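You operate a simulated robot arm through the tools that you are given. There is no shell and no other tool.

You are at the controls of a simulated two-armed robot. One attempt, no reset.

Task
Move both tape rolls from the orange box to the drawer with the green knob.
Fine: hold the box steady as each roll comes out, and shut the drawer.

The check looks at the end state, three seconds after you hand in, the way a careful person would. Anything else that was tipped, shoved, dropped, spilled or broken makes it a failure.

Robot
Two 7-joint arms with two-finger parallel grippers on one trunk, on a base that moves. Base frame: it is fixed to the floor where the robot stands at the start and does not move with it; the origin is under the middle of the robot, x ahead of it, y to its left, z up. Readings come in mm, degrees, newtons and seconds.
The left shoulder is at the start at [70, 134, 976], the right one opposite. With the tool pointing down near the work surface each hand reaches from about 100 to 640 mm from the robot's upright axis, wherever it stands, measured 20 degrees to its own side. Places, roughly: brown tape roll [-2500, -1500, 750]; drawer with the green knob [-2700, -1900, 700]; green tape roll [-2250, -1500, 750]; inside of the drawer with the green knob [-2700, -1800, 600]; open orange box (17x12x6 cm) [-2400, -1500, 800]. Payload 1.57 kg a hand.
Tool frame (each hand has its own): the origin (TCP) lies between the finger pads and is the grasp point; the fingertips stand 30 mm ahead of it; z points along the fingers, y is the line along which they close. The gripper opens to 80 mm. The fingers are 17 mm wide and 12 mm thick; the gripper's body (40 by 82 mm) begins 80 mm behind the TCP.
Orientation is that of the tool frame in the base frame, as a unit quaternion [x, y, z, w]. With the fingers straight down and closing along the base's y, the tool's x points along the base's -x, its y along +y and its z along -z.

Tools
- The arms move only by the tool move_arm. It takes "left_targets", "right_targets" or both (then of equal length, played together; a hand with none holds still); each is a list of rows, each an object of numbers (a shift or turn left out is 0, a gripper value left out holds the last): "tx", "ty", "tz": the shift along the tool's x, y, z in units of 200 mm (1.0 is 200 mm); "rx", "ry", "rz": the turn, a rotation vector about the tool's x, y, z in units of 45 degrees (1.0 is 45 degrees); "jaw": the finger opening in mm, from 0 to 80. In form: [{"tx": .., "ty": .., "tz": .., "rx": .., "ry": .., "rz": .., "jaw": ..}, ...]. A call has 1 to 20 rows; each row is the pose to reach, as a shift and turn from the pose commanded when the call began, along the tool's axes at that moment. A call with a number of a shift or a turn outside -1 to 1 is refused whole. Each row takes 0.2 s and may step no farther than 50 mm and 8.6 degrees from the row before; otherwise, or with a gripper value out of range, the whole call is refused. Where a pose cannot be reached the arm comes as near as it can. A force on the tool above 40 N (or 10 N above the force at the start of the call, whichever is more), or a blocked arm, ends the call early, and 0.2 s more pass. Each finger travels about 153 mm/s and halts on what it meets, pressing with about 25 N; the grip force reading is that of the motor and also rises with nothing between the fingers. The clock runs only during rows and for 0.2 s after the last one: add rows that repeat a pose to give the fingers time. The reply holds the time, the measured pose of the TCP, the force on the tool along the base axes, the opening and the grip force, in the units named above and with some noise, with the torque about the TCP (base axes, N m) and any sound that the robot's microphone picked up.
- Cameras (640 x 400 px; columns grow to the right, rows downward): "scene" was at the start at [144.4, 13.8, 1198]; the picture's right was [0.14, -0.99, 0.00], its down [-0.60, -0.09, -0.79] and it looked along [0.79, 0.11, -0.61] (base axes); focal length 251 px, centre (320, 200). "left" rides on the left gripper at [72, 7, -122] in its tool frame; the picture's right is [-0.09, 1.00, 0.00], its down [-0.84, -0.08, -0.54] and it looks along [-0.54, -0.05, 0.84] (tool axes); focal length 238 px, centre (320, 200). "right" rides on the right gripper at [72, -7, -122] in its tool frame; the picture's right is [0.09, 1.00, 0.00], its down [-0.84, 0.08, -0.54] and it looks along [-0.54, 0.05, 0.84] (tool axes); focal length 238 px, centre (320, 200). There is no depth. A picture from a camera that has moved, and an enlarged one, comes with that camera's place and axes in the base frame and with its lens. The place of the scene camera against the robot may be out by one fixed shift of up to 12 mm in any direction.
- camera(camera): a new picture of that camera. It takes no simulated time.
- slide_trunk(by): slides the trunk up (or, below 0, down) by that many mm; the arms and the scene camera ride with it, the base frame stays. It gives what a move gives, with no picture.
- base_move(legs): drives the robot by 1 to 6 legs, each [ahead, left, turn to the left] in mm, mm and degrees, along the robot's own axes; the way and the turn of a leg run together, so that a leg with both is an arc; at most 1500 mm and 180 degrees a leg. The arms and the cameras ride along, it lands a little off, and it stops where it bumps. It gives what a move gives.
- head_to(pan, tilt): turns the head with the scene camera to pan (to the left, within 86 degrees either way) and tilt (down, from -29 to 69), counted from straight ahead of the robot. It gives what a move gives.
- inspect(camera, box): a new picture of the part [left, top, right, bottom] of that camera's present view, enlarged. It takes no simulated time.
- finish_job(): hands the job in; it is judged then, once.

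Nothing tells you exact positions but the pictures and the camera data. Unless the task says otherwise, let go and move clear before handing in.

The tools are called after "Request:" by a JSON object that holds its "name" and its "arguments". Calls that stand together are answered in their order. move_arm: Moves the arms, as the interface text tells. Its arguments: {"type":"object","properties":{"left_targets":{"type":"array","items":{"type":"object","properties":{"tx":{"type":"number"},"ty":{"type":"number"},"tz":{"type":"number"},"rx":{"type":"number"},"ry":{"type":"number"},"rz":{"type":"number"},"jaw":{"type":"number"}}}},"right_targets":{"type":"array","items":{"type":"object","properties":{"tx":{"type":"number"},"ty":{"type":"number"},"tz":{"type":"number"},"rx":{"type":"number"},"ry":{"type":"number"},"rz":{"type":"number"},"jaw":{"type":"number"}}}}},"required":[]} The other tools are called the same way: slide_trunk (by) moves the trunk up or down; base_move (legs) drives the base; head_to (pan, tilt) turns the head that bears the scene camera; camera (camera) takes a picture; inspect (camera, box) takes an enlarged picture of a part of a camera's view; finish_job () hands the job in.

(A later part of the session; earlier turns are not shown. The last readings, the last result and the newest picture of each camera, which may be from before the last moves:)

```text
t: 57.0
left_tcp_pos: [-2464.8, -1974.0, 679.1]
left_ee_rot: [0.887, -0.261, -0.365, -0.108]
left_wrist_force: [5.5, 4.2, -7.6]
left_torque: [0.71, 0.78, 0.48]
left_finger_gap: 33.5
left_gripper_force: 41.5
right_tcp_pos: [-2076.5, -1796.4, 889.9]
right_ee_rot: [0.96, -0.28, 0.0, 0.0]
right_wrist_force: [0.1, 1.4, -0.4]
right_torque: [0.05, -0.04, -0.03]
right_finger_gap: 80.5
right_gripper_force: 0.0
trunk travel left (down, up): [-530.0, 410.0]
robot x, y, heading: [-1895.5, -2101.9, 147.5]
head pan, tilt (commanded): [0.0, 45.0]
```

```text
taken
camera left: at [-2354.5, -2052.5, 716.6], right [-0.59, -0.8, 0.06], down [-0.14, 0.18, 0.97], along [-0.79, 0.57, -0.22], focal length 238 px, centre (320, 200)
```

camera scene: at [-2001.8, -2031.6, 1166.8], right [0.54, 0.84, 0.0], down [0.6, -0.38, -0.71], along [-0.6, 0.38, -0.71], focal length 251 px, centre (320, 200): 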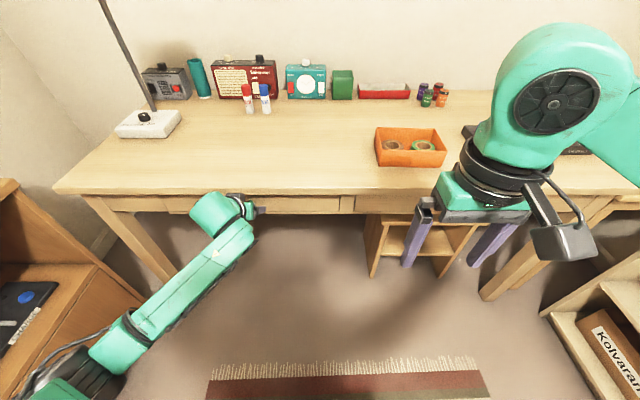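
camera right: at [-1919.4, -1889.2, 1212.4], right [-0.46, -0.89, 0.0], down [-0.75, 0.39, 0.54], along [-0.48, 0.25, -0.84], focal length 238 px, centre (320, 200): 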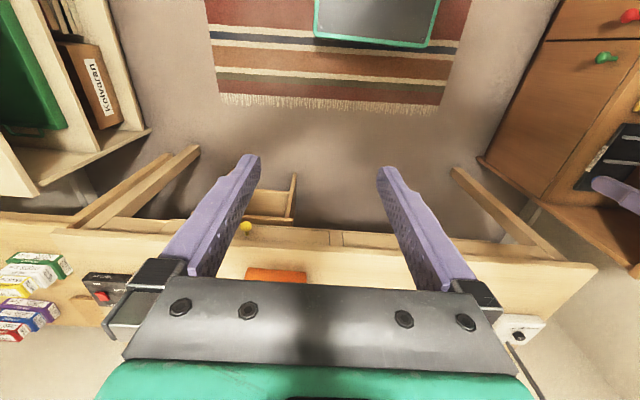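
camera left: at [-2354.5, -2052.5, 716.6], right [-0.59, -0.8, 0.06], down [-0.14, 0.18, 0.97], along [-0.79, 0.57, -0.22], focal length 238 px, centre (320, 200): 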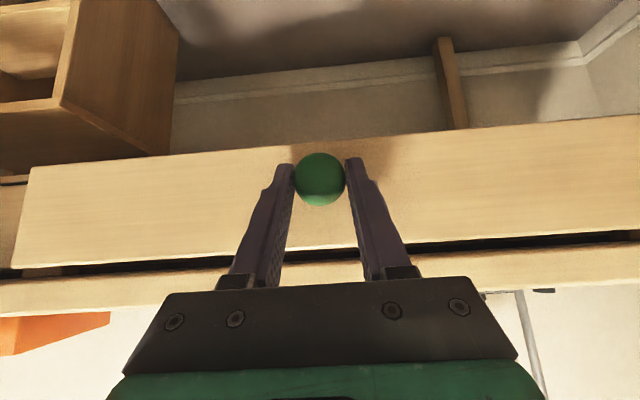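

The drawer slides out with the knob. I continue pulling about 150 mm more.

Request:
{"name": "move_arm", "arguments": {"left_targets": [{"tx": 0.053, "tz": -0.053, "ty": -0.003}, {"tx": 0.106, "tz": -0.106, "ty": -0.003}, {"tx": 0.159, "tz": -0.159, "ty": -0.002}, {"tx": 0.212, "tz": -0.212, "ty": -0.002}, {"tx": 0.265, "tz": -0.265, "ty": -0.001}, {"tx": 0.318, "tz": -0.318, "ty": 0}, {"tx": 0.371, "tz": -0.371, "ty": 0}, {"tx": 0.424, "tz": -0.424, "ty": 0.001}, {"tx": 0.477, "tz": -0.477, "ty": 0.002}, {"tx": 0.53, "tz": -0.53, "ty": 0.003}, {"tx": 0.53, "tz": -0.53, "ty": 0.003}]}}

Request:
{"name": "camera", "arguments": {"camera": "left"}}

Request:
{"name": "camera", "arguments": {"camera": "scene"}}

```text
t: 59.4
left_tcp_pos: [-2338.9, -2053.0, 680.1]
left_ee_rot: [0.888, -0.26, -0.365, -0.107]
left_wrist_force: [6.8, 7.1, -10.4]
left_torque: [-0.48, -0.64, -0.59]
left_finger_gap: 33.3
left_gripper_force: 41.6
right_tcp_pos: [-2077.4, -1795.9, 889.5]
right_ee_rot: [0.96, -0.279, 0.0, 0.001]
right_wrist_force: [0.2, -1.3, -0.1]
right_torque: [0.02, 0.01, 0.0]
right_finger_gap: 79.9
right_gripper_force: 0.1
trunk travel left (down, up): [-530.0, 410.0]
robot x, y, heading: [-1897.2, -2106.7, 147.4]
head pan, tilt (commanded): [0.0, 45.0]
```

```text
taken
camera left: at [-2227.6, -2132.9, 716.9], right [-0.59, -0.8, 0.07], down [-0.14, 0.18, 0.97], along [-0.8, 0.57, -0.22], focal length 238 px, centre (320, 200)
```

left: 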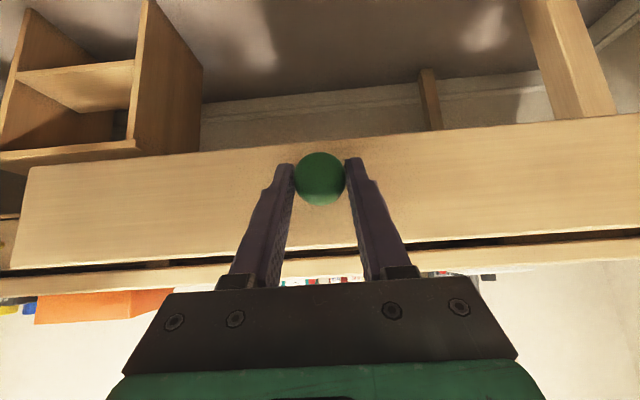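

```text
taken
camera scene: at [-2002.0, -2030.5, 1166.7], right [0.54, 0.84, 0.0], down [0.6, -0.38, -0.71], along [-0.6, 0.38, -0.71], focal length 251 px, centre (320, 200)
```

scene: 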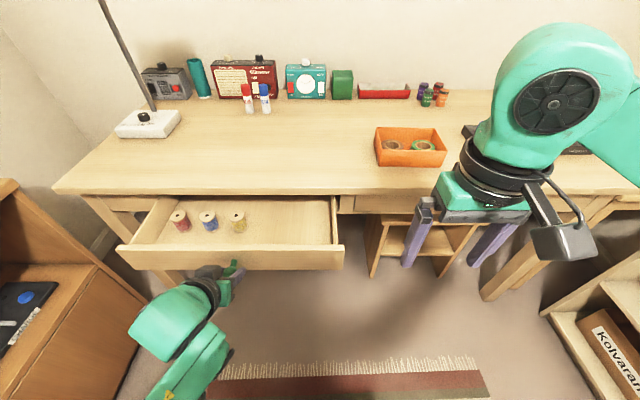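

The drawer is open by about 190 mm; inside on the left stand three thread spools, the right side is free. I release the knob and back the left hand off up and away.

Request:
{"name": "move_arm", "arguments": {"left_targets": [{"jaw": 50}, {"jaw": 60}, {"tz": -0.1, "jaw": 60}, {"tz": -0.25, "jaw": 60}, {"tz": -0.4, "jaw": 60}, {"tz": -0.5, "jaw": 60}]}}

Request:
{"name": "camera", "arguments": {"camera": "left"}}

```text
t: 60.8
left_tcp_pos: [-2339.8, -2055.1, 681.1]
left_ee_rot: [0.887, -0.259, -0.368, -0.108]
left_wrist_force: [0.0, -0.1, -0.6]
left_torque: [-0.02, -0.01, -0.01]
left_finger_gap: 60.1
left_gripper_force: 0.1
left hand out of reach, approached as far as the arm can: row 3, 4, 5, 6
right_tcp_pos: [-2076.4, -1796.8, 889.9]
right_ee_rot: [0.96, -0.279, 0.0, 0.0]
right_wrist_force: [0.2, -0.7, 0.4]
right_torque: [0.0, -0.04, 0.01]
right_finger_gap: 80.1
right_gripper_force: 0.1
trunk travel left (down, up): [-530.0, 410.0]
robot x, y, heading: [-1898.7, -2106.4, 147.6]
head pan, tilt (commanded): [0.0, 45.0]
```

```text
taken
camera left: at [-2227.8, -2133.6, 717.2], right [-0.59, -0.8, 0.07], down [-0.13, 0.18, 0.97], along [-0.8, 0.57, -0.21], focal length 238 px, centre (320, 200)
```

left: 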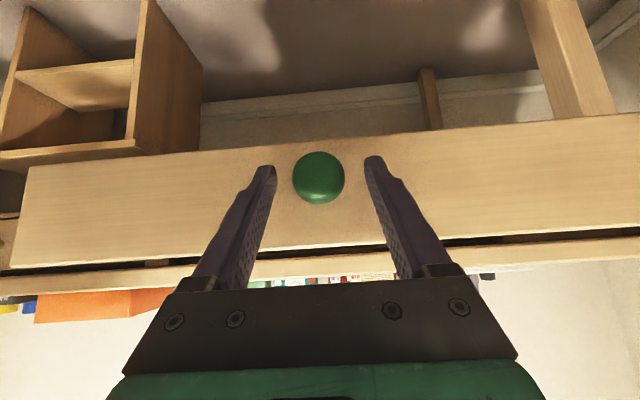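

The arm is at its inner limit, but the knob is free between the open fingers. I back the base off straight by 150 mm instead.

Request:
{"name": "base_move", "arguments": {"legs": [[-150, 0, 0]]}}

Request:
{"name": "camera", "arguments": {"camera": "left"}}

Request:
{"name": "camera", "arguments": {"camera": "scene"}}

```text
t: 62.2
left_tcp_pos: [-2213.5, -2136.1, 680.9]
left_ee_rot: [0.887, -0.257, -0.369, -0.107]
left_wrist_force: [-0.3, -0.4, -0.4]
left_torque: [-0.01, -0.02, 0.0]
left_finger_gap: 60.0
left_gripper_force: 0.0
right_tcp_pos: [-1951.5, -1876.6, 890.9]
right_ee_rot: [0.96, -0.279, -0.001, -0.001]
right_wrist_force: [-0.9, 0.0, -0.7]
right_torque: [0.02, 0.03, 0.01]
right_finger_gap: 79.9
right_gripper_force: 0.2
trunk travel left (down, up): [-530.0, 410.0]
robot x, y, heading: [-1770.8, -2184.9, 147.6]
head pan, tilt (commanded): [0.0, 45.0]
```

```text
taken
camera left: at [-2102.2, -2214.3, 717.4], right [-0.59, -0.81, 0.07], down [-0.13, 0.18, 0.98], along [-0.8, 0.57, -0.21], focal length 238 px, centre (320, 200)
```

left: 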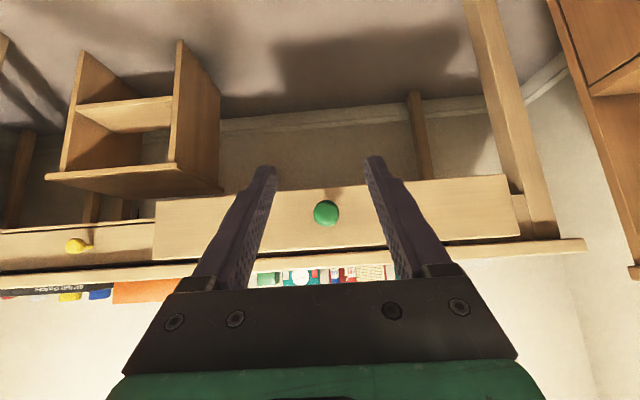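

```text
taken
camera scene: at [-1875.7, -2112.4, 1167.0], right [0.54, 0.84, 0.0], down [0.6, -0.38, -0.71], along [-0.6, 0.38, -0.71], focal length 251 px, centre (320, 200)
```

scene: 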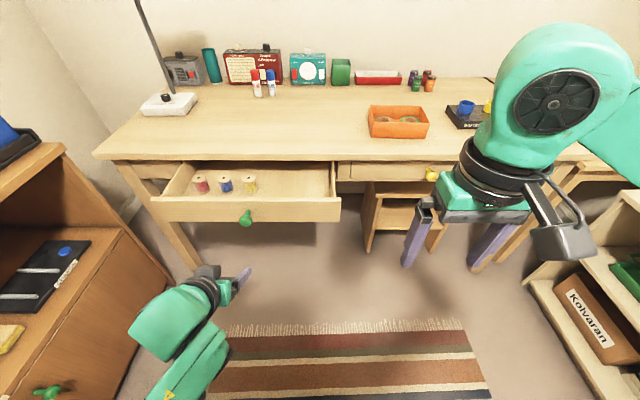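

The knob is free and the drawer stands open. I straighten and raise the left hand, then shift right to line up with the box.

Request:
{"name": "move_arm", "arguments": {"left_targets": [{"tx": -0.13, "tz": -0.13, "ry": 0.167}, {"tx": -0.26, "tz": -0.26, "ry": 0.333}, {"tx": -0.39, "tz": -0.39, "ry": 0.5}, {"tx": -0.52, "tz": -0.52, "ry": 0.667}, {"tx": -0.65, "tz": -0.65, "ry": 0.833}, {"tx": -0.78, "tz": -0.775, "ry": 1.0}, {"tx": -0.78, "tz": -0.775, "ry": 1.0}]}}

Request:
{"name": "base_move", "arguments": {"legs": [[0, -266, 0]]}}

Request:
{"name": "camera", "arguments": {"camera": "scene"}}

```text
t: 63.0
left_tcp_pos: [-2243.8, -2175.4, 740.4]
left_ee_rot: [0.931, -0.282, -0.229, 0.041]
left_wrist_force: [-0.1, -1.0, 0.1]
left_torque: [0.0, 0.04, 0.01]
left_finger_gap: 59.9
left_gripper_force: 0.1
left hand out of reach, approached as far as the arm can: row 3
right_tcp_pos: [-1953.1, -1876.6, 890.7]
right_ee_rot: [0.96, -0.278, 0.0, 0.0]
right_wrist_force: [0.3, 0.4, -0.9]
right_torque: [0.02, -0.01, 0.01]
right_finger_gap: 79.9
right_gripper_force: 0.1
trunk travel left (down, up): [-530.0, 410.0]
robot x, y, heading: [-1773.6, -2189.4, 147.5]
head pan, tilt (commanded): [0.0, 45.0]
stopped in row 3 (left hand): the arm was blocked; the commanded pose is now the measured one
```

```text
t: 64.9
left_tcp_pos: [-2102.1, -1950.4, 740.8]
left_ee_rot: [0.931, -0.279, -0.23, 0.041]
left_wrist_force: [0.7, 1.1, 0.1]
left_torque: [-0.03, 0.01, 0.01]
left_finger_gap: 60.0
left_gripper_force: 0.1
right_tcp_pos: [-1808.9, -1652.4, 890.5]
right_ee_rot: [0.961, -0.278, 0.0, 0.0]
right_wrist_force: [0.8, -0.2, -0.8]
right_torque: [-0.03, -0.01, -0.01]
right_finger_gap: 80.3
right_gripper_force: 0.0
trunk travel left (down, up): [-530.0, 410.0]
robot x, y, heading: [-1631.6, -1958.9, 147.9]
head pan, tilt (commanded): [0.0, 45.0]
```

```text
taken
camera scene: at [-1733.9, -1886.6, 1166.9], right [0.53, 0.85, 0.0], down [0.6, -0.38, -0.71], along [-0.6, 0.38, -0.71], focal length 251 px, centre (320, 200)
```

scene: 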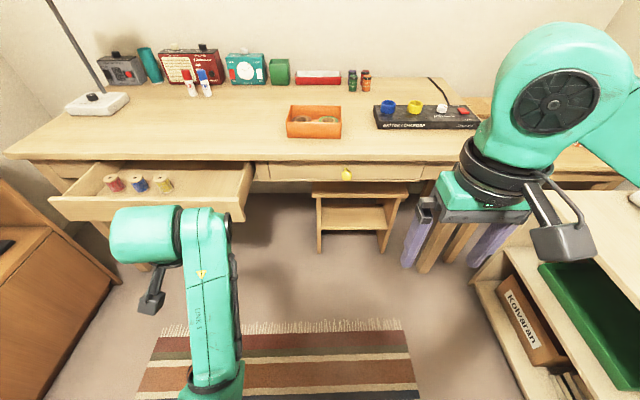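

The drawer is open and untouched; the left arm ran into its own joint limit and ended slightly tilted, well clear of things. I bring the left hand back to vertical while raising it.

Request:
{"name": "move_arm", "arguments": {"left_targets": [{"tx": -0.1, "ty": -0.006, "tz": -0.157, "rx": 0.053, "ry": 0.108, "rz": -0.006}, {"tx": -0.2, "ty": -0.012, "tz": -0.313, "rx": 0.106, "ry": 0.216, "rz": -0.012}, {"tx": -0.3, "ty": -0.018, "tz": -0.47, "rx": 0.159, "ry": 0.324, "rz": -0.018}, {"tx": -0.4, "ty": -0.024, "tz": -0.627, "rx": 0.212, "ry": 0.432, "rz": -0.024}, {"tx": -0.4985, "ty": -0.03, "tz": -0.7835, "rx": 0.2656, "ry": 0.5396, "rz": -0.03}, {"tx": -0.4985, "ty": -0.03, "tz": -0.7835, "rx": 0.2656, "ry": 0.5396, "rz": -0.03}]}}

Request:
{"name": "camera", "arguments": {"camera": "scene"}}

```text
t: 65.3
left_tcp_pos: [-2136.5, -1996.3, 753.5]
left_ee_rot: [0.931, -0.269, -0.206, 0.137]
left_wrist_force: [-0.4, -0.2, -0.4]
left_torque: [0.03, 0.03, 0.02]
left_finger_gap: 59.6
left_gripper_force: 0.1
left hand out of reach, approached as far as the arm can: row 1, 2
right_tcp_pos: [-1811.7, -1651.5, 890.9]
right_ee_rot: [0.961, -0.278, -0.001, 0.0]
right_wrist_force: [-0.2, 0.6, 0.4]
right_torque: [0.0, -0.04, -0.02]
right_finger_gap: 80.0
right_gripper_force: 0.0
trunk travel left (down, up): [-530.0, 410.0]
robot x, y, heading: [-1630.3, -1958.9, 148.0]
head pan, tilt (commanded): [0.0, 45.0]
stopped in row 2 (left hand): the arm was blocked; the commanded pose is now the measured one
```

```text
taken
camera scene: at [-1735.4, -1887.0, 1166.7], right [0.53, 0.85, 0.0], down [0.6, -0.38, -0.71], along [-0.6, 0.38, -0.71], focal length 251 px, centre (320, 200)
```

scene: 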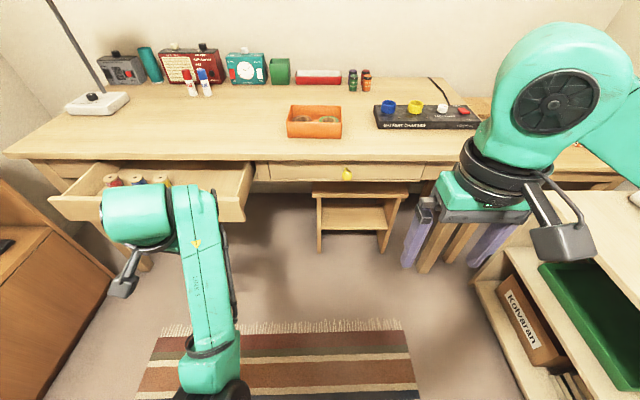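

The left arm is folded too tightly near its inner limit. I raise the trunk to get above the drawer and then stretch the arm forward to a roomier pose.

Request:
{"name": "slide_trunk", "arguments": {"by": 200}}

Request:
{"name": "move_arm", "arguments": {"left_targets": [{"tx": -0.136, "ty": -0.089, "tz": 0.011}, {"tx": -0.272, "ty": -0.178, "tz": 0.022}, {"tx": -0.409, "ty": -0.268, "tz": 0.033}, {"tx": -0.545, "ty": -0.357, "tz": 0.044}]}}

Request:
{"name": "camera", "arguments": {"camera": "scene"}}

```text
t: 67.5
left_tcp_pos: [-2134.9, -1996.8, 954.1]
left_ee_rot: [0.931, -0.271, -0.205, 0.137]
left_wrist_force: [0.6, 0.9, -0.3]
left_torque: [0.02, 0.0, -0.01]
left_finger_gap: 60.0
left_gripper_force: 0.1
right_tcp_pos: [-1811.2, -1652.1, 1091.8]
right_ee_rot: [0.961, -0.278, 0.0, 0.0]
right_wrist_force: [0.0, 0.3, -0.1]
right_torque: [-0.01, -0.01, 0.01]
right_finger_gap: 80.0
right_gripper_force: 0.1
trunk travel left (down, up): [-730.0, 210.0]
robot x, y, heading: [-1636.9, -1958.4, 147.7]
head pan, tilt (commanded): [0.0, 45.0]
```

```text
t: 68.5
left_tcp_pos: [-2191.7, -1882.0, 956.0]
left_ee_rot: [0.93, -0.269, -0.206, 0.14]
left_wrist_force: [0.1, 0.0, 1.1]
left_torque: [-0.03, 0.03, 0.01]
left_finger_gap: 60.1
left_gripper_force: 0.2
right_tcp_pos: [-1811.4, -1650.6, 1090.6]
right_ee_rot: [0.961, -0.277, 0.0, 0.0]
right_wrist_force: [-0.3, 0.6, -0.5]
right_torque: [0.0, -0.04, -0.04]
right_finger_gap: 80.0
right_gripper_force: 0.1
trunk travel left (down, up): [-730.0, 210.0]
robot x, y, heading: [-1625.3, -1959.3, 147.8]
head pan, tilt (commanded): [0.0, 45.0]
```

```text
taken
camera scene: at [-1734.7, -1885.8, 1366.7], right [0.53, 0.85, 0.0], down [0.6, -0.38, -0.71], along [-0.6, 0.38, -0.71], focal length 251 px, centre (320, 200)
```

scene: 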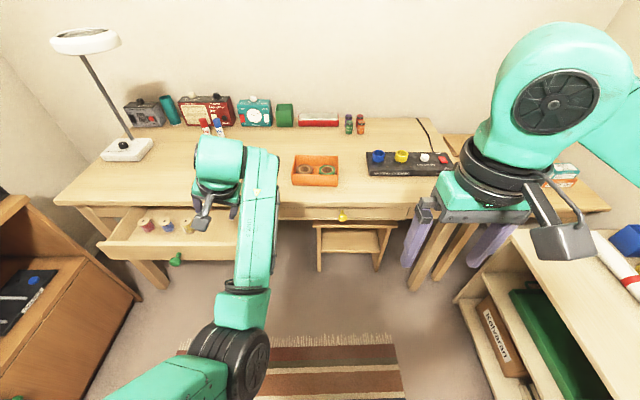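

The left arm is now free above the drawer. I straighten the left hand to point straight down.

Request:
{"name": "move_arm", "arguments": {"left_targets": [{"rx": 0.121, "ry": 0.103}, {"rx": 0.242, "ry": 0.206}, {"rx": 0.363, "ry": 0.309}, {"rx": 0.486, "ry": 0.412}, {"rx": 0.486, "ry": 0.412}]}}

Request:
{"name": "camera", "arguments": {"camera": "scene"}}

```text
t: 69.7
left_tcp_pos: [-2199.8, -1878.8, 950.8]
left_ee_rot: [0.96, -0.279, 0.0, -0.001]
left_wrist_force: [0.1, 1.1, -0.3]
left_torque: [-0.02, 0.04, -0.06]
left_finger_gap: 60.1
left_gripper_force: 0.0
left hand out of reach, approached as far as the arm can: row 3, 4, 5
right_tcp_pos: [-1810.4, -1652.2, 1090.4]
right_ee_rot: [0.961, -0.277, 0.0, 0.001]
right_wrist_force: [-0.5, 0.5, -0.5]
right_torque: [-0.02, 0.03, 0.01]
right_finger_gap: 80.1
right_gripper_force: 0.0
trunk travel left (down, up): [-730.0, 210.0]
robot x, y, heading: [-1628.3, -1962.2, 148.0]
head pan, tilt (commanded): [0.0, 45.0]
```

```text
taken
camera scene: at [-1733.8, -1887.2, 1366.9], right [0.53, 0.85, 0.0], down [0.6, -0.38, -0.71], along [-0.6, 0.38, -0.71], focal length 251 px, centre (320, 200)
```

scene: 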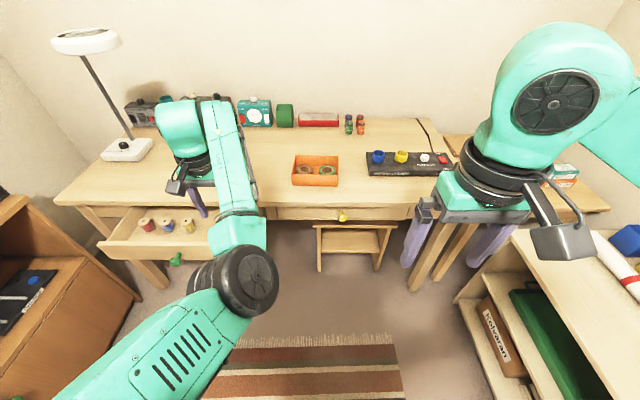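

The left hand points down again, with its elbow below the shoulder; with the trunk high this stays clear of the drawer. I now drive forward and slightly right toward the box in two steps.

Request:
{"name": "base_move", "arguments": {"legs": [[0, -26, -0.7], [240, 0, 0]]}}

Request:
{"name": "camera", "arguments": {"camera": "scene"}}

Request:
{"name": "camera", "arguments": {"camera": "left"}}

Request:
{"name": "camera", "arguments": {"camera": "right"}}

```text
t: 71.8
left_tcp_pos: [-2378.6, -1721.5, 951.5]
left_ee_rot: [0.958, -0.286, 0.001, 0.0]
left_wrist_force: [-0.3, -0.1, 0.1]
left_torque: [-0.01, 0.02, 0.0]
left_finger_gap: 60.1
left_gripper_force: 0.1
right_tcp_pos: [-1986.3, -1501.3, 1090.6]
right_ee_rot: [0.959, -0.284, 0.0, -0.001]
right_wrist_force: [0.1, -0.1, 0.1]
right_torque: [0.01, 0.04, 0.02]
right_finger_gap: 80.0
right_gripper_force: 0.0
trunk travel left (down, up): [-730.0, 210.0]
robot x, y, heading: [-1811.1, -1808.4, 146.9]
head pan, tilt (commanded): [0.0, 45.0]
```

```text
taken
camera scene: at [-1912.9, -1737.1, 1367.0], right [0.55, 0.84, 0.0], down [0.59, -0.39, -0.71], along [-0.59, 0.39, -0.71], focal length 251 px, centre (320, 200)
```

scene: 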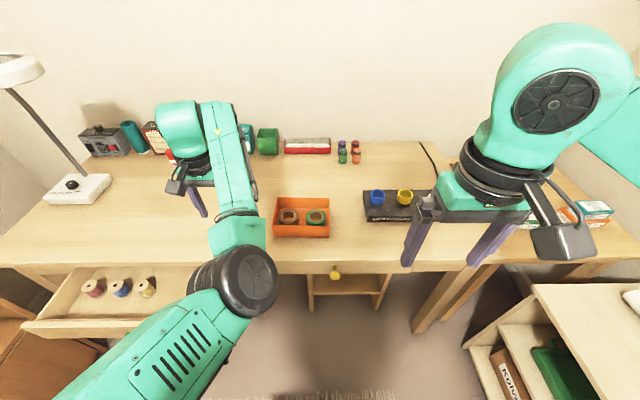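

```text
taken
camera left: at [-2323.5, -1765.9, 1074.6], right [-0.62, -0.78, 0.0], down [-0.66, 0.52, 0.54], along [-0.42, 0.34, -0.84], focal length 238 px, centre (320, 200)
```

left: 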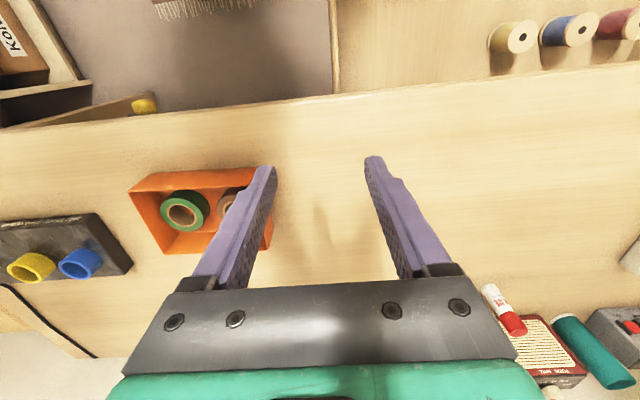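

```text
taken
camera right: at [-1921.8, -1535.6, 1212.6], right [-0.47, -0.88, 0.0], down [-0.74, 0.39, 0.54], along [-0.48, 0.25, -0.84], focal length 238 px, centre (320, 200)
```

right: 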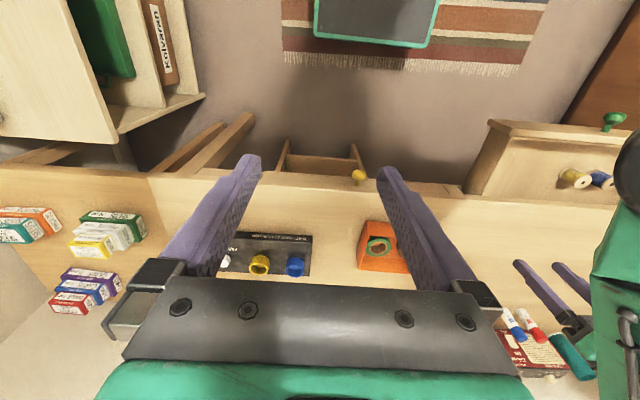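

The rolls are now about 650 mm ahead (green at left 9 mm, brown at left 95 mm); base deck is low (z≈180), so the drawer poses no problem. I go 130 mm closer.

Request:
{"name": "base_move", "arguments": {"legs": [[130, 0, 0]]}}

Request:
{"name": "camera", "arguments": {"camera": "scene"}}

Request:
{"name": "camera", "arguments": {"camera": "right"}}

```text
t: 73.1
left_tcp_pos: [-2488.2, -1648.5, 951.5]
left_ee_rot: [0.958, -0.287, 0.0, 0.0]
left_wrist_force: [0.0, 0.2, -0.3]
left_torque: [-0.02, 0.02, -0.01]
left_finger_gap: 59.6
left_gripper_force: 0.1
right_tcp_pos: [-2094.9, -1429.0, 1090.9]
right_ee_rot: [0.958, -0.287, -0.002, -0.001]
right_wrist_force: [-0.9, 0.7, -0.6]
right_torque: [0.01, -0.01, 0.0]
right_finger_gap: 80.0
right_gripper_force: 0.2
trunk travel left (down, up): [-730.0, 210.0]
robot x, y, heading: [-1924.3, -1738.0, 146.7]
head pan, tilt (commanded): [0.0, 45.0]
```

```text
taken
camera scene: at [-2022.1, -1665.4, 1367.0], right [0.55, 0.84, 0.0], down [0.59, -0.39, -0.71], along [-0.59, 0.39, -0.71], focal length 251 px, centre (320, 200)
```

scene: 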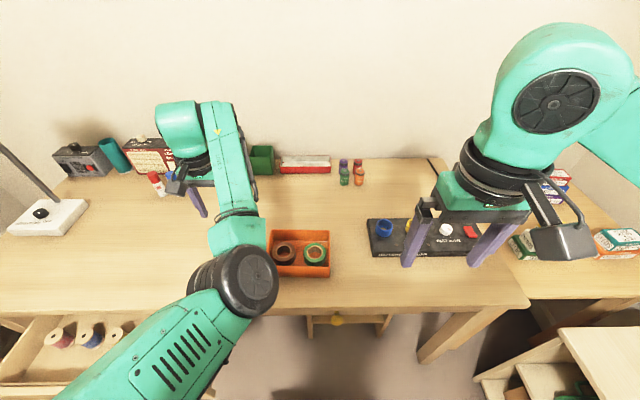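

```text
taken
camera right: at [-2030.3, -1463.8, 1212.7], right [-0.47, -0.88, 0.0], down [-0.74, 0.39, 0.54], along [-0.48, 0.26, -0.84], focal length 238 px, centre (320, 200)
```

right: 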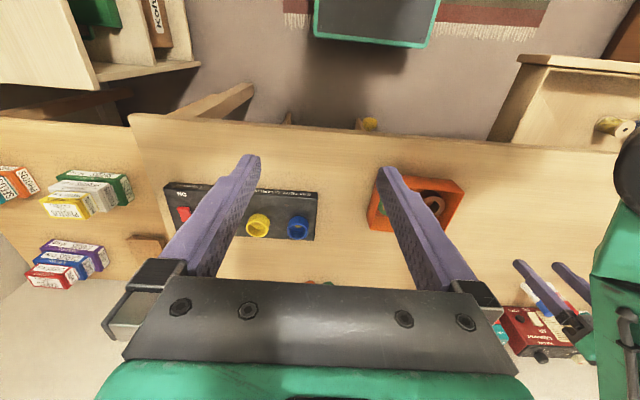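

The box is now within reach of both hands. I zoom in on the right wrist view to fix the box rim position.

Request:
{"name": "inspect", "arguments": {"camera": "right", "box": [340, 140, 500, 240]}}

Request:
{"name": "inspect", "arguments": {"camera": "scene", "box": [250, 210, 350, 290]}}

```text
4.00 times, centred on (420, 190) of right
camera zoom: at [-2030.3, -1463.8, 1212.7], right [-0.47, -0.88, 0.0], down [-0.74, 0.39, 0.54], along [-0.48, 0.26, -0.84], focal length 953 px, centre (-80, 240)
```

zoom: 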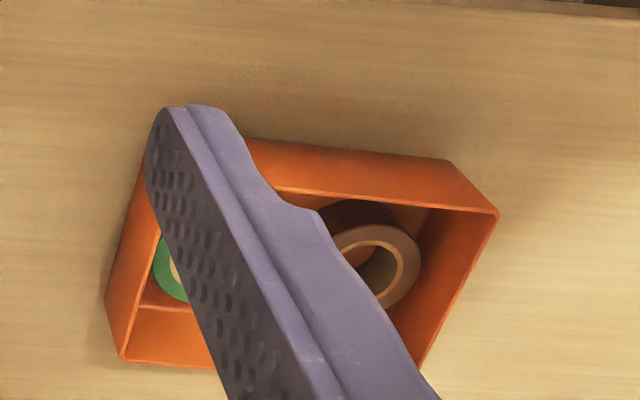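

```text
5.00 times, centred on (300, 250) of scene
camera zoom: at [-2022.1, -1665.4, 1367.0], right [0.55, 0.84, 0.0], down [0.59, -0.39, -0.71], along [-0.59, 0.39, -0.71], focal length 1254 px, centre (420, -50)
```

zoom: 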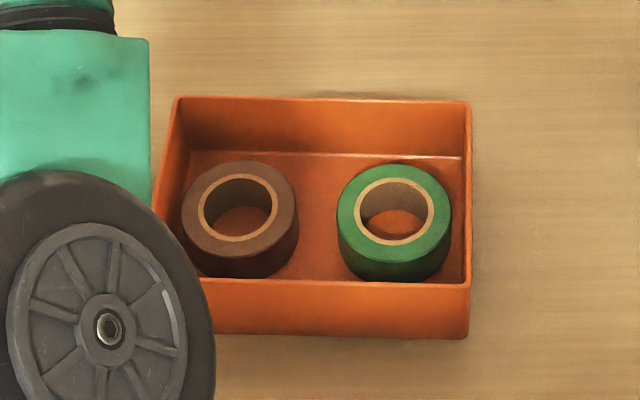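

Box rim lies at about fwd 330–450 mm from the camera, roughly centred at [-2388, -1502], with both rolls clearly visible. I bring the right hand, tilted 45° forward, to a staging pose in front of the box's right wall.

Request:
{"name": "move_arm", "arguments": {"right_targets": [{"tx": -0.1, "ty": 0.075, "tz": 0.13, "ry": -0.14, "jaw": 40}, {"tx": -0.2, "ty": 0.15, "tz": 0.26, "ry": -0.28, "jaw": 40}, {"tx": -0.3, "ty": 0.225, "tz": 0.39, "ry": -0.42, "jaw": 40}, {"tx": -0.4, "ty": 0.3, "tz": 0.52, "ry": -0.56, "jaw": 40}, {"tx": -0.5, "ty": 0.375, "tz": 0.65, "ry": -0.7, "jaw": 40}, {"tx": -0.6, "ty": 0.45, "tz": 0.78, "ry": -0.85, "jaw": 40}, {"tx": -0.7, "ty": 0.525, "tz": 0.9, "ry": -1.0, "jaw": 40}]}}

Request:
{"name": "camera", "arguments": {"camera": "right"}}

Request:
{"name": "camera", "arguments": {"camera": "scene"}}

```text
t: 74.7
left_tcp_pos: [-2490.1, -1646.4, 950.2]
left_ee_rot: [0.958, -0.287, 0.001, -0.001]
left_wrist_force: [-0.3, -1.2, 0.2]
left_torque: [0.01, -0.02, -0.01]
left_finger_gap: 60.0
left_gripper_force: 0.0
right_tcp_pos: [-2272.0, -1438.0, 908.1]
right_ee_rot: [0.885, -0.264, -0.366, -0.11]
right_wrist_force: [0.3, -0.6, 0.1]
right_torque: [0.03, 0.02, -0.02]
right_finger_gap: 39.9
right_gripper_force: 0.1
trunk travel left (down, up): [-730.0, 210.0]
robot x, y, heading: [-1919.9, -1737.2, 146.7]
head pan, tilt (commanded): [0.0, 45.0]
```

```text
taken
camera right: at [-2153.2, -1508.2, 942.8], right [-0.49, -0.87, -0.06], down [-0.22, 0.05, 0.98], along [-0.84, 0.49, -0.21], focal length 238 px, centre (320, 200)
```

right: 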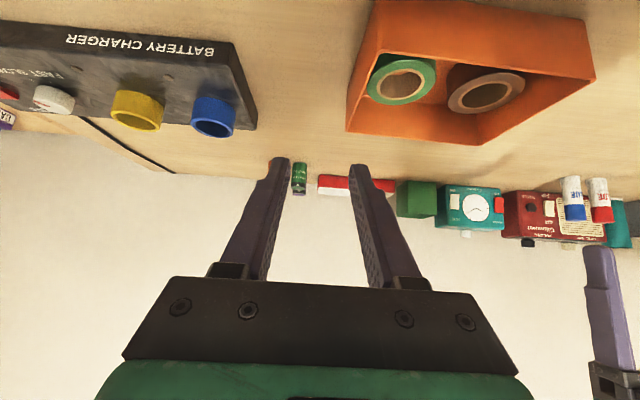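

```text
taken
camera scene: at [-2024.6, -1664.8, 1366.8], right [0.55, 0.84, 0.0], down [0.59, -0.39, -0.71], along [-0.59, 0.39, -0.71], focal length 251 px, centre (320, 200)
```

scene: 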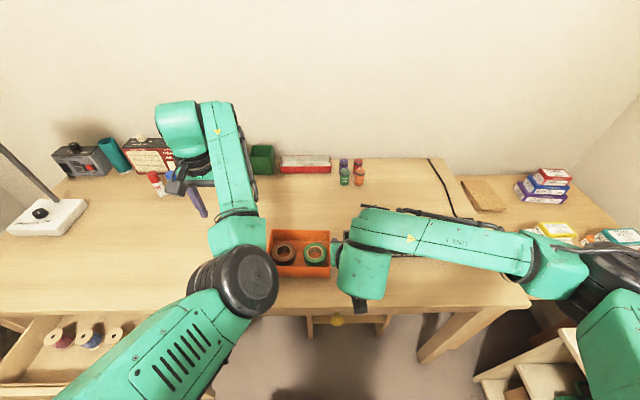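

The right hand is staged in front of the box's right side and the arm is well clear. I zoom into the right wrist view for exact rim coordinates.

Request:
{"name": "inspect", "arguments": {"camera": "right", "box": [330, 0, 610, 160]}}

Request:
{"name": "inspect", "arguments": {"camera": "scene", "box": [250, 210, 410, 320]}}

```text
2.29 times, centred on (470, 80) of right
camera zoom: at [-2153.2, -1508.2, 942.8], right [-0.49, -0.87, -0.06], down [-0.22, 0.05, 0.98], along [-0.84, 0.49, -0.21], focal length 545 px, centre (-23, 474)
```

zoom: 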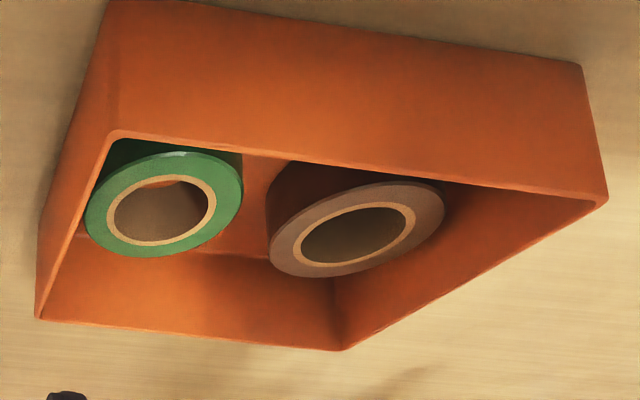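

```text
3.64 times, centred on (330, 265) of scene
camera zoom: at [-2024.6, -1664.8, 1366.8], right [0.55, 0.84, 0.0], down [0.59, -0.39, -0.71], along [-0.59, 0.39, -0.71], focal length 912 px, centre (284, -36)
```

zoom: 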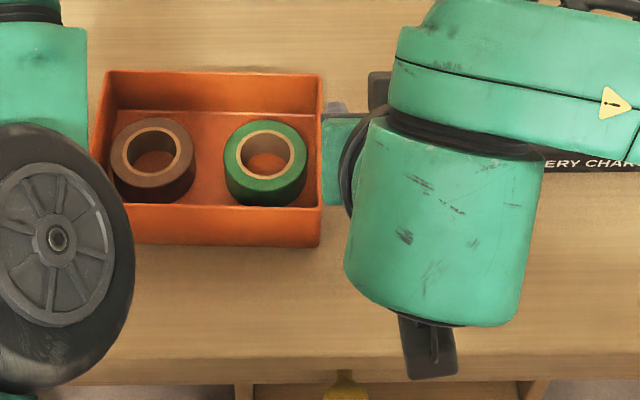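

The box rim corners triangulate well: front-right about [-2295, -1466], back-right about [-2395, -1397], rim z ≈ 798. I move the right hand to just above the front part of the right wall and check.

Request:
{"name": "move_arm", "arguments": {"right_targets": [{"tx": 0.14, "ty": 0.09, "tz": 0.08, "rx": 0.01, "rz": 0.01, "jaw": 28}, {"tx": 0.2765, "ty": 0.185, "tz": 0.18, "rx": 0.021, "rz": 0.021, "jaw": 28}, {"tx": 0.2765, "ty": 0.185, "tz": 0.27, "rx": 0.021, "rz": 0.021, "jaw": 28}]}}

Request:
{"name": "camera", "arguments": {"camera": "right"}}

Request:
{"name": "inspect", "arguments": {"camera": "scene", "box": [250, 210, 410, 320]}}

```text
t: 75.5
left_tcp_pos: [-2487.9, -1646.5, 952.0]
left_ee_rot: [0.958, -0.288, 0.001, 0.0]
left_wrist_force: [0.1, 0.4, 0.1]
left_torque: [-0.02, -0.01, -0.03]
left_finger_gap: 59.8
left_gripper_force: 0.0
right_tcp_pos: [-2287.7, -1469.6, 832.2]
right_ee_rot: [0.882, -0.275, -0.365, -0.113]
right_wrist_force: [0.1, 0.2, 0.6]
right_torque: [-0.04, 0.02, 0.01]
right_finger_gap: 27.9
right_gripper_force: 0.0
trunk travel left (down, up): [-730.0, 210.0]
robot x, y, heading: [-1921.1, -1740.5, 146.5]
head pan, tilt (commanded): [0.0, 45.0]
```

```text
taken
camera right: at [-2171.2, -1542.9, 867.6], right [-0.51, -0.86, -0.06], down [-0.21, 0.06, 0.98], along [-0.83, 0.51, -0.21], focal length 238 px, centre (320, 200)
```

right: 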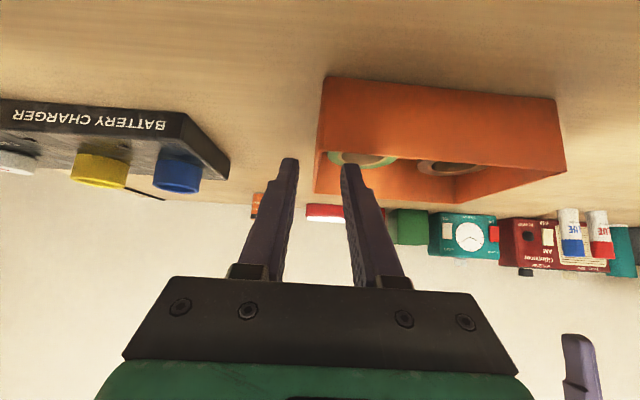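

```text
3.64 times, centred on (330, 265) of scene
camera zoom: at [-2023.3, -1663.7, 1366.8], right [0.55, 0.84, 0.0], down [0.59, -0.39, -0.71], along [-0.59, 0.39, -0.71], focal length 912 px, centre (284, -36)
```

zoom: 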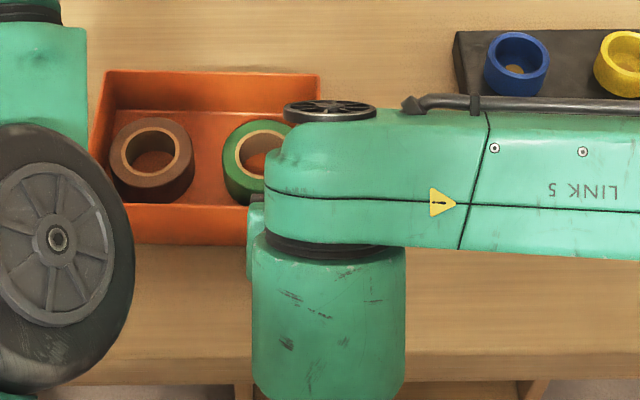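

The box's right wall is centred between the right fingers. I lower the last 40 mm along the tool axis.

Request:
{"name": "move_arm", "arguments": {"right_targets": [{"tz": 0.07}, {"tz": 0.14}, {"tz": 0.2}]}}

Request:
{"name": "camera", "arguments": {"camera": "right"}}

Request:
{"name": "inspect", "arguments": {"camera": "right", "box": [240, 80, 440, 260]}}

```text
t: 76.3
left_tcp_pos: [-2486.8, -1648.5, 953.0]
left_ee_rot: [0.958, -0.288, -0.001, -0.001]
left_wrist_force: [0.2, 0.0, -0.1]
left_torque: [0.01, 0.02, 0.02]
left_finger_gap: 59.9
left_gripper_force: 0.1
right_tcp_pos: [-2311.9, -1456.3, 809.2]
right_ee_rot: [0.881, -0.274, -0.369, -0.114]
right_wrist_force: [-1.6, -0.7, 12.9]
right_torque: [-0.03, 0.34, -0.02]
right_finger_gap: 27.9
right_gripper_force: 0.1
trunk travel left (down, up): [-730.0, 210.0]
robot x, y, heading: [-1925.0, -1737.8, 146.7]
head pan, tilt (commanded): [0.0, 45.0]
```

```text
taken
camera right: at [-2196.1, -1529.1, 842.6], right [-0.51, -0.86, -0.06], down [-0.21, 0.05, 0.98], along [-0.83, 0.51, -0.2], focal length 238 px, centre (320, 200)
```

right: 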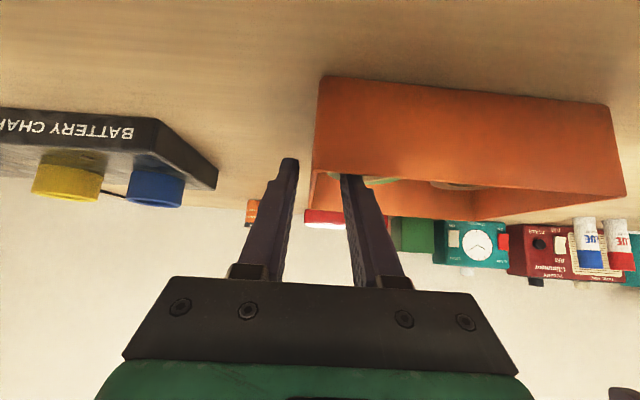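

```text
2.22 times, centred on (340, 170) of right
camera zoom: at [-2196.1, -1529.1, 842.6], right [-0.51, -0.86, -0.06], down [-0.21, 0.05, 0.98], along [-0.83, 0.51, -0.2], focal length 530 px, centre (276, 267)
```

zoom: 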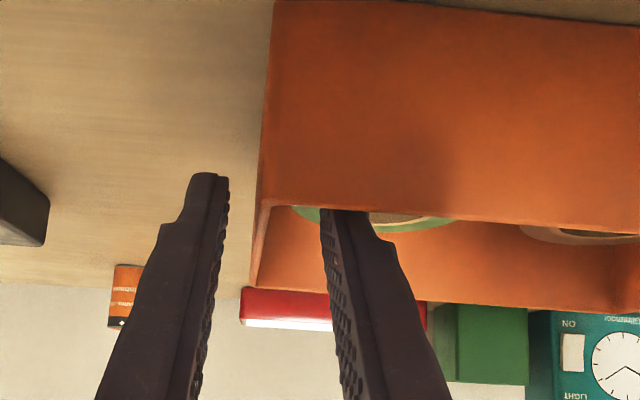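

The inner fingertip is resting on top of the green roll (roll top is at about z 777). I back it off slightly toward the front corner and higher, where there is free space.

Request:
{"name": "move_arm", "arguments": {"right_targets": [{"tx": 0.0, "tz": -0.05, "jaw": 24}, {"tx": 0.014, "tz": -0.0425, "jaw": 24}, {"tx": 0.014, "tz": -0.0425, "jaw": 24}]}}

Request:
{"name": "inspect", "arguments": {"camera": "right", "box": [240, 80, 440, 260]}}

```text
t: 77.1
left_tcp_pos: [-2489.2, -1646.3, 950.2]
left_ee_rot: [0.958, -0.287, 0.001, 0.0]
left_wrist_force: [0.0, 0.0, 0.0]
left_torque: [0.0, 0.0, -0.01]
left_finger_gap: 60.1
left_gripper_force: 0.1
right_tcp_pos: [-2306.5, -1458.8, 807.9]
right_ee_rot: [0.882, -0.275, -0.366, -0.114]
right_wrist_force: [-0.4, -0.1, -0.1]
right_torque: [0.03, 0.02, 0.02]
right_finger_gap: 24.0
right_gripper_force: 0.0
trunk travel left (down, up): [-730.0, 210.0]
robot x, y, heading: [-1924.2, -1734.4, 146.9]
head pan, tilt (commanded): [0.0, 45.0]
```

```text
2.22 times, centred on (340, 170) of right
camera zoom: at [-2189.3, -1532.0, 844.2], right [-0.51, -0.86, -0.07], down [-0.22, 0.05, 0.97], along [-0.83, 0.51, -0.21], focal length 530 px, centre (276, 267)
```

zoom: 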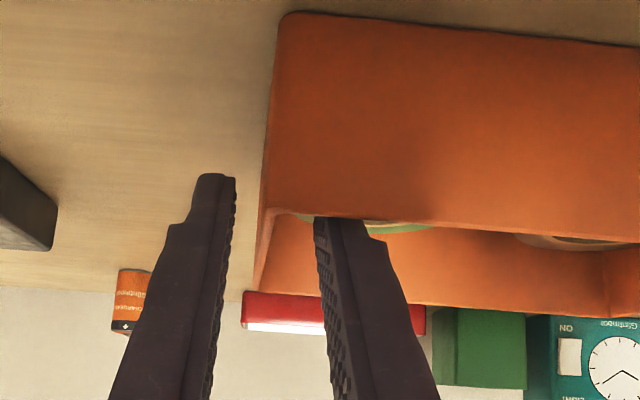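

No contact force now and the wall is centred between the fingers. I close the right hand on the box wall.

Request:
{"name": "move_arm", "arguments": {"right_targets": [{"jaw": 14}, {"jaw": 6}, {"jaw": 0}, {"jaw": 0}]}}

Request:
{"name": "inspect", "arguments": {"camera": "right", "box": [240, 80, 440, 260]}}

Request:
{"name": "camera", "arguments": {"camera": "scene"}}

```text
t: 78.1
left_tcp_pos: [-2489.6, -1646.6, 951.1]
left_ee_rot: [0.958, -0.287, 0.0, 0.0]
left_wrist_force: [-0.3, 0.0, 0.7]
left_torque: [-0.02, 0.01, 0.03]
left_finger_gap: 60.1
left_gripper_force: 0.1
right_tcp_pos: [-2306.3, -1458.6, 809.4]
right_ee_rot: [0.882, -0.274, -0.365, -0.114]
right_wrist_force: [0.1, 0.0, 0.6]
right_torque: [0.07, 0.03, -0.14]
right_finger_gap: 2.8
right_gripper_force: 23.7
trunk travel left (down, up): [-730.0, 210.0]
robot x, y, heading: [-1921.4, -1736.6, 146.9]
head pan, tilt (commanded): [0.0, 45.0]
```

```text
2.22 times, centred on (340, 170) of right
camera zoom: at [-2189.3, -1531.9, 844.6], right [-0.51, -0.86, -0.07], down [-0.21, 0.05, 0.98], along [-0.83, 0.51, -0.21], focal length 530 px, centre (276, 267)
```

zoom: 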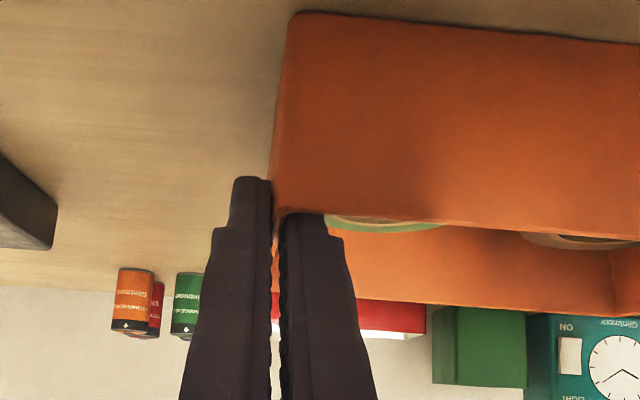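

```text
taken
camera scene: at [-2023.4, -1664.4, 1366.9], right [0.55, 0.84, 0.0], down [0.59, -0.39, -0.71], along [-0.59, 0.39, -0.71], focal length 251 px, centre (320, 200)
```

scene: 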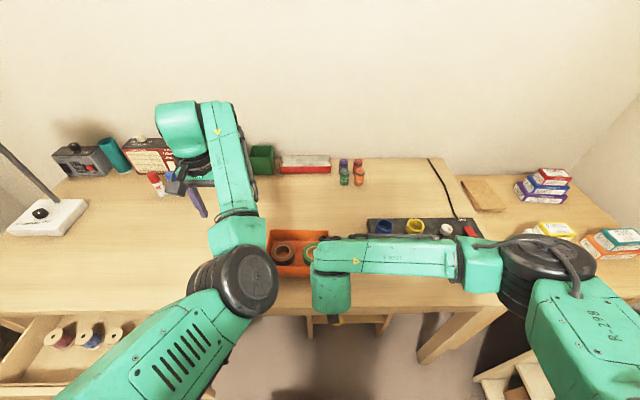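

The right hand now holds the box wall (2.8 mm). Rolls: brown ≈ [-2415, -1538], green ≈ [-2364, -1466], tops z ≈ 777. Next I lower the left hand a little and turn it 90° so its camera side faces away from the right hand.

Request:
{"name": "move_arm", "arguments": {"left_targets": [{"tz": 0.15, "jaw": 30}, {"tz": 0.3, "jaw": 30}, {"tz": 0.3, "rz": 0.167}, {"tz": 0.3, "rz": 0.333}, {"tz": 0.3, "rz": 0.5}, {"tz": 0.3, "rz": 0.667}, {"tz": 0.3, "rz": 0.833}, {"tz": 0.3, "rz": 1.0}]}}

Request:
{"name": "camera", "arguments": {"camera": "scene"}}

Request:
{"name": "camera", "arguments": {"camera": "left"}}

```text
t: 79.9
left_tcp_pos: [-2489.9, -1647.3, 891.8]
left_ee_rot: [0.775, -0.632, 0.0, 0.0]
left_wrist_force: [0.2, -0.1, 1.2]
left_torque: [-0.02, 0.02, 0.01]
left_finger_gap: 30.1
left_gripper_force: 0.0
right_tcp_pos: [-2305.9, -1459.5, 809.2]
right_ee_rot: [0.882, -0.275, -0.366, -0.114]
right_wrist_force: [0.0, 0.2, 0.1]
right_torque: [0.05, -0.01, -0.09]
right_finger_gap: 2.3
right_gripper_force: 23.9
trunk travel left (down, up): [-730.0, 210.0]
robot x, y, heading: [-1921.5, -1736.6, 146.7]
head pan, tilt (commanded): [0.0, 45.0]
```

```text
taken
camera scene: at [-2023.4, -1664.5, 1366.9], right [0.55, 0.84, 0.0], down [0.59, -0.39, -0.71], along [-0.59, 0.39, -0.71], focal length 251 px, centre (320, 200)
```

scene: 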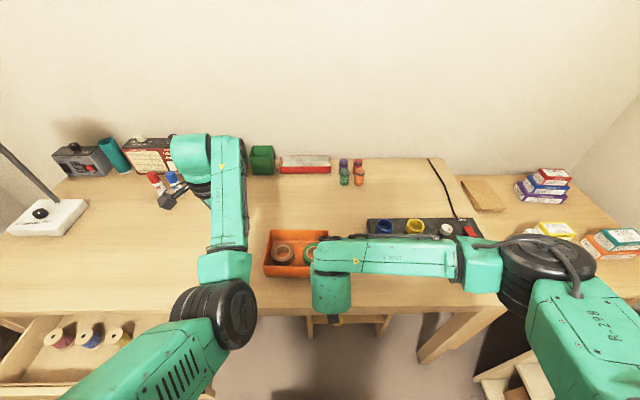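

```text
taken
camera left: at [-2482.4, -1718.8, 1013.9], right [-0.99, -0.11, 0.0], down [-0.09, 0.84, 0.54], along [-0.06, 0.54, -0.84], focal length 238 px, centre (320, 200)
```

left: 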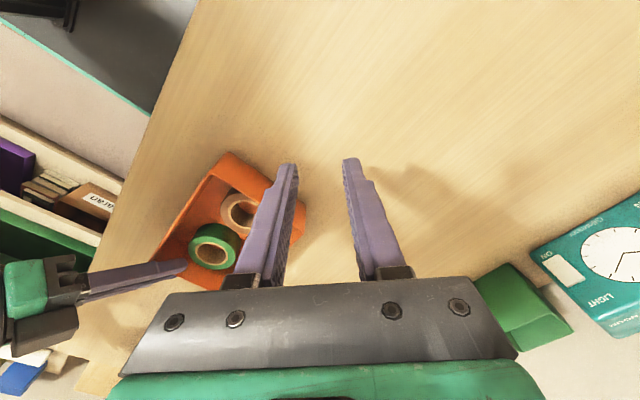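

The turn works and the elbow moves well. I finish the turn to 90° and move the left hand above the brown roll's far wall.

Request:
{"name": "move_arm", "arguments": {"left_targets": [{"tx": -0.09, "ty": -0.065, "tz": 0.0, "rz": 0.167, "jaw": 24}, {"tx": -0.18, "ty": -0.13, "tz": 0.0, "rz": 0.333, "jaw": 24}, {"tx": -0.27, "ty": -0.196, "tz": 0.0, "rz": 0.5, "jaw": 24}, {"tx": -0.36, "ty": -0.262, "tz": 0.02, "rz": 0.667, "jaw": 24}, {"tx": -0.45, "ty": -0.328, "tz": 0.06, "rz": 0.833, "jaw": 24}, {"tx": -0.5455, "ty": -0.393, "tz": 0.11, "rz": 1.0, "jaw": 24}, {"tx": -0.5455, "ty": -0.393, "tz": 0.11, "rz": 1.0, "jaw": 24}]}}

Request:
{"name": "camera", "arguments": {"camera": "left"}}

Request:
{"name": "camera", "arguments": {"camera": "scene"}}

```text
t: 81.5
left_tcp_pos: [-2435.2, -1525.0, 868.1]
left_ee_rot: [-0.473, 0.881, 0.0, 0.0]
left_wrist_force: [0.2, 0.6, 0.4]
left_torque: [0.01, -0.01, 0.02]
left_finger_gap: 24.0
left_gripper_force: 0.0
right_tcp_pos: [-2305.8, -1458.6, 808.8]
right_ee_rot: [0.882, -0.274, -0.366, -0.113]
right_wrist_force: [-0.4, -0.3, 1.0]
right_torque: [0.0, -0.02, -0.04]
right_finger_gap: 2.6
right_gripper_force: 23.8
trunk travel left (down, up): [-730.0, 210.0]
robot x, y, heading: [-1919.9, -1735.9, 146.6]
head pan, tilt (commanded): [0.0, 45.0]
```

```text
taken
camera left: at [-2481.1, -1581.0, 991.6], right [-0.78, 0.63, 0.0], down [0.53, 0.66, 0.54], along [0.34, 0.42, -0.84], focal length 238 px, centre (320, 200)
```

left: 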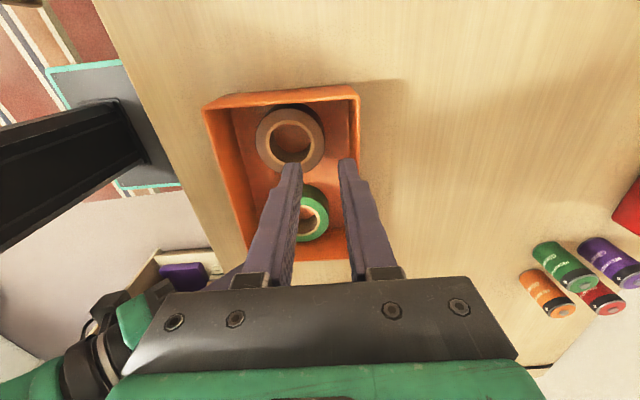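

```text
taken
camera scene: at [-2023.5, -1664.6, 1366.9], right [0.55, 0.84, 0.0], down [0.59, -0.39, -0.71], along [-0.59, 0.39, -0.71], focal length 251 px, centre (320, 200)
```

scene: 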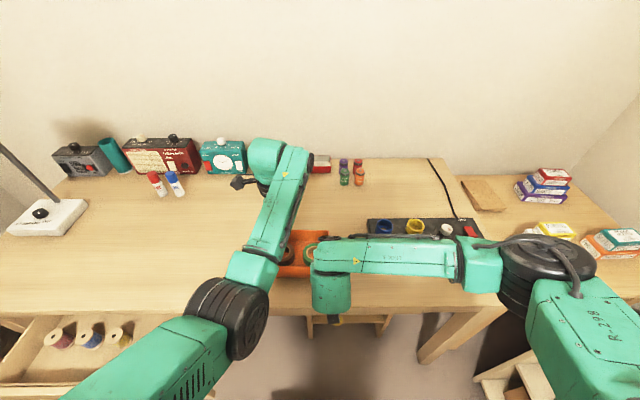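

The left fingers are right above the brown roll's far wall: near finger over the hole, far finger behind the roll. I zoom to verify the alignment.

Request:
{"name": "inspect", "arguments": {"camera": "left", "box": [200, 80, 400, 205]}}

```text
3.20 times, centred on (300, 142) of left
camera zoom: at [-2481.1, -1581.0, 991.6], right [-0.78, 0.63, 0.0], down [0.53, 0.66, 0.54], along [0.34, 0.42, -0.84], focal length 763 px, centre (384, 384)
```

zoom: 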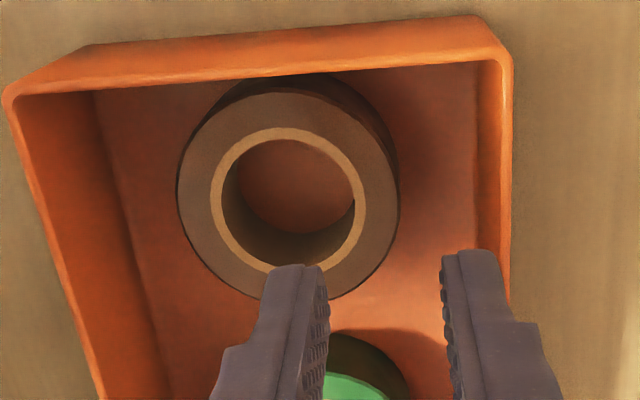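

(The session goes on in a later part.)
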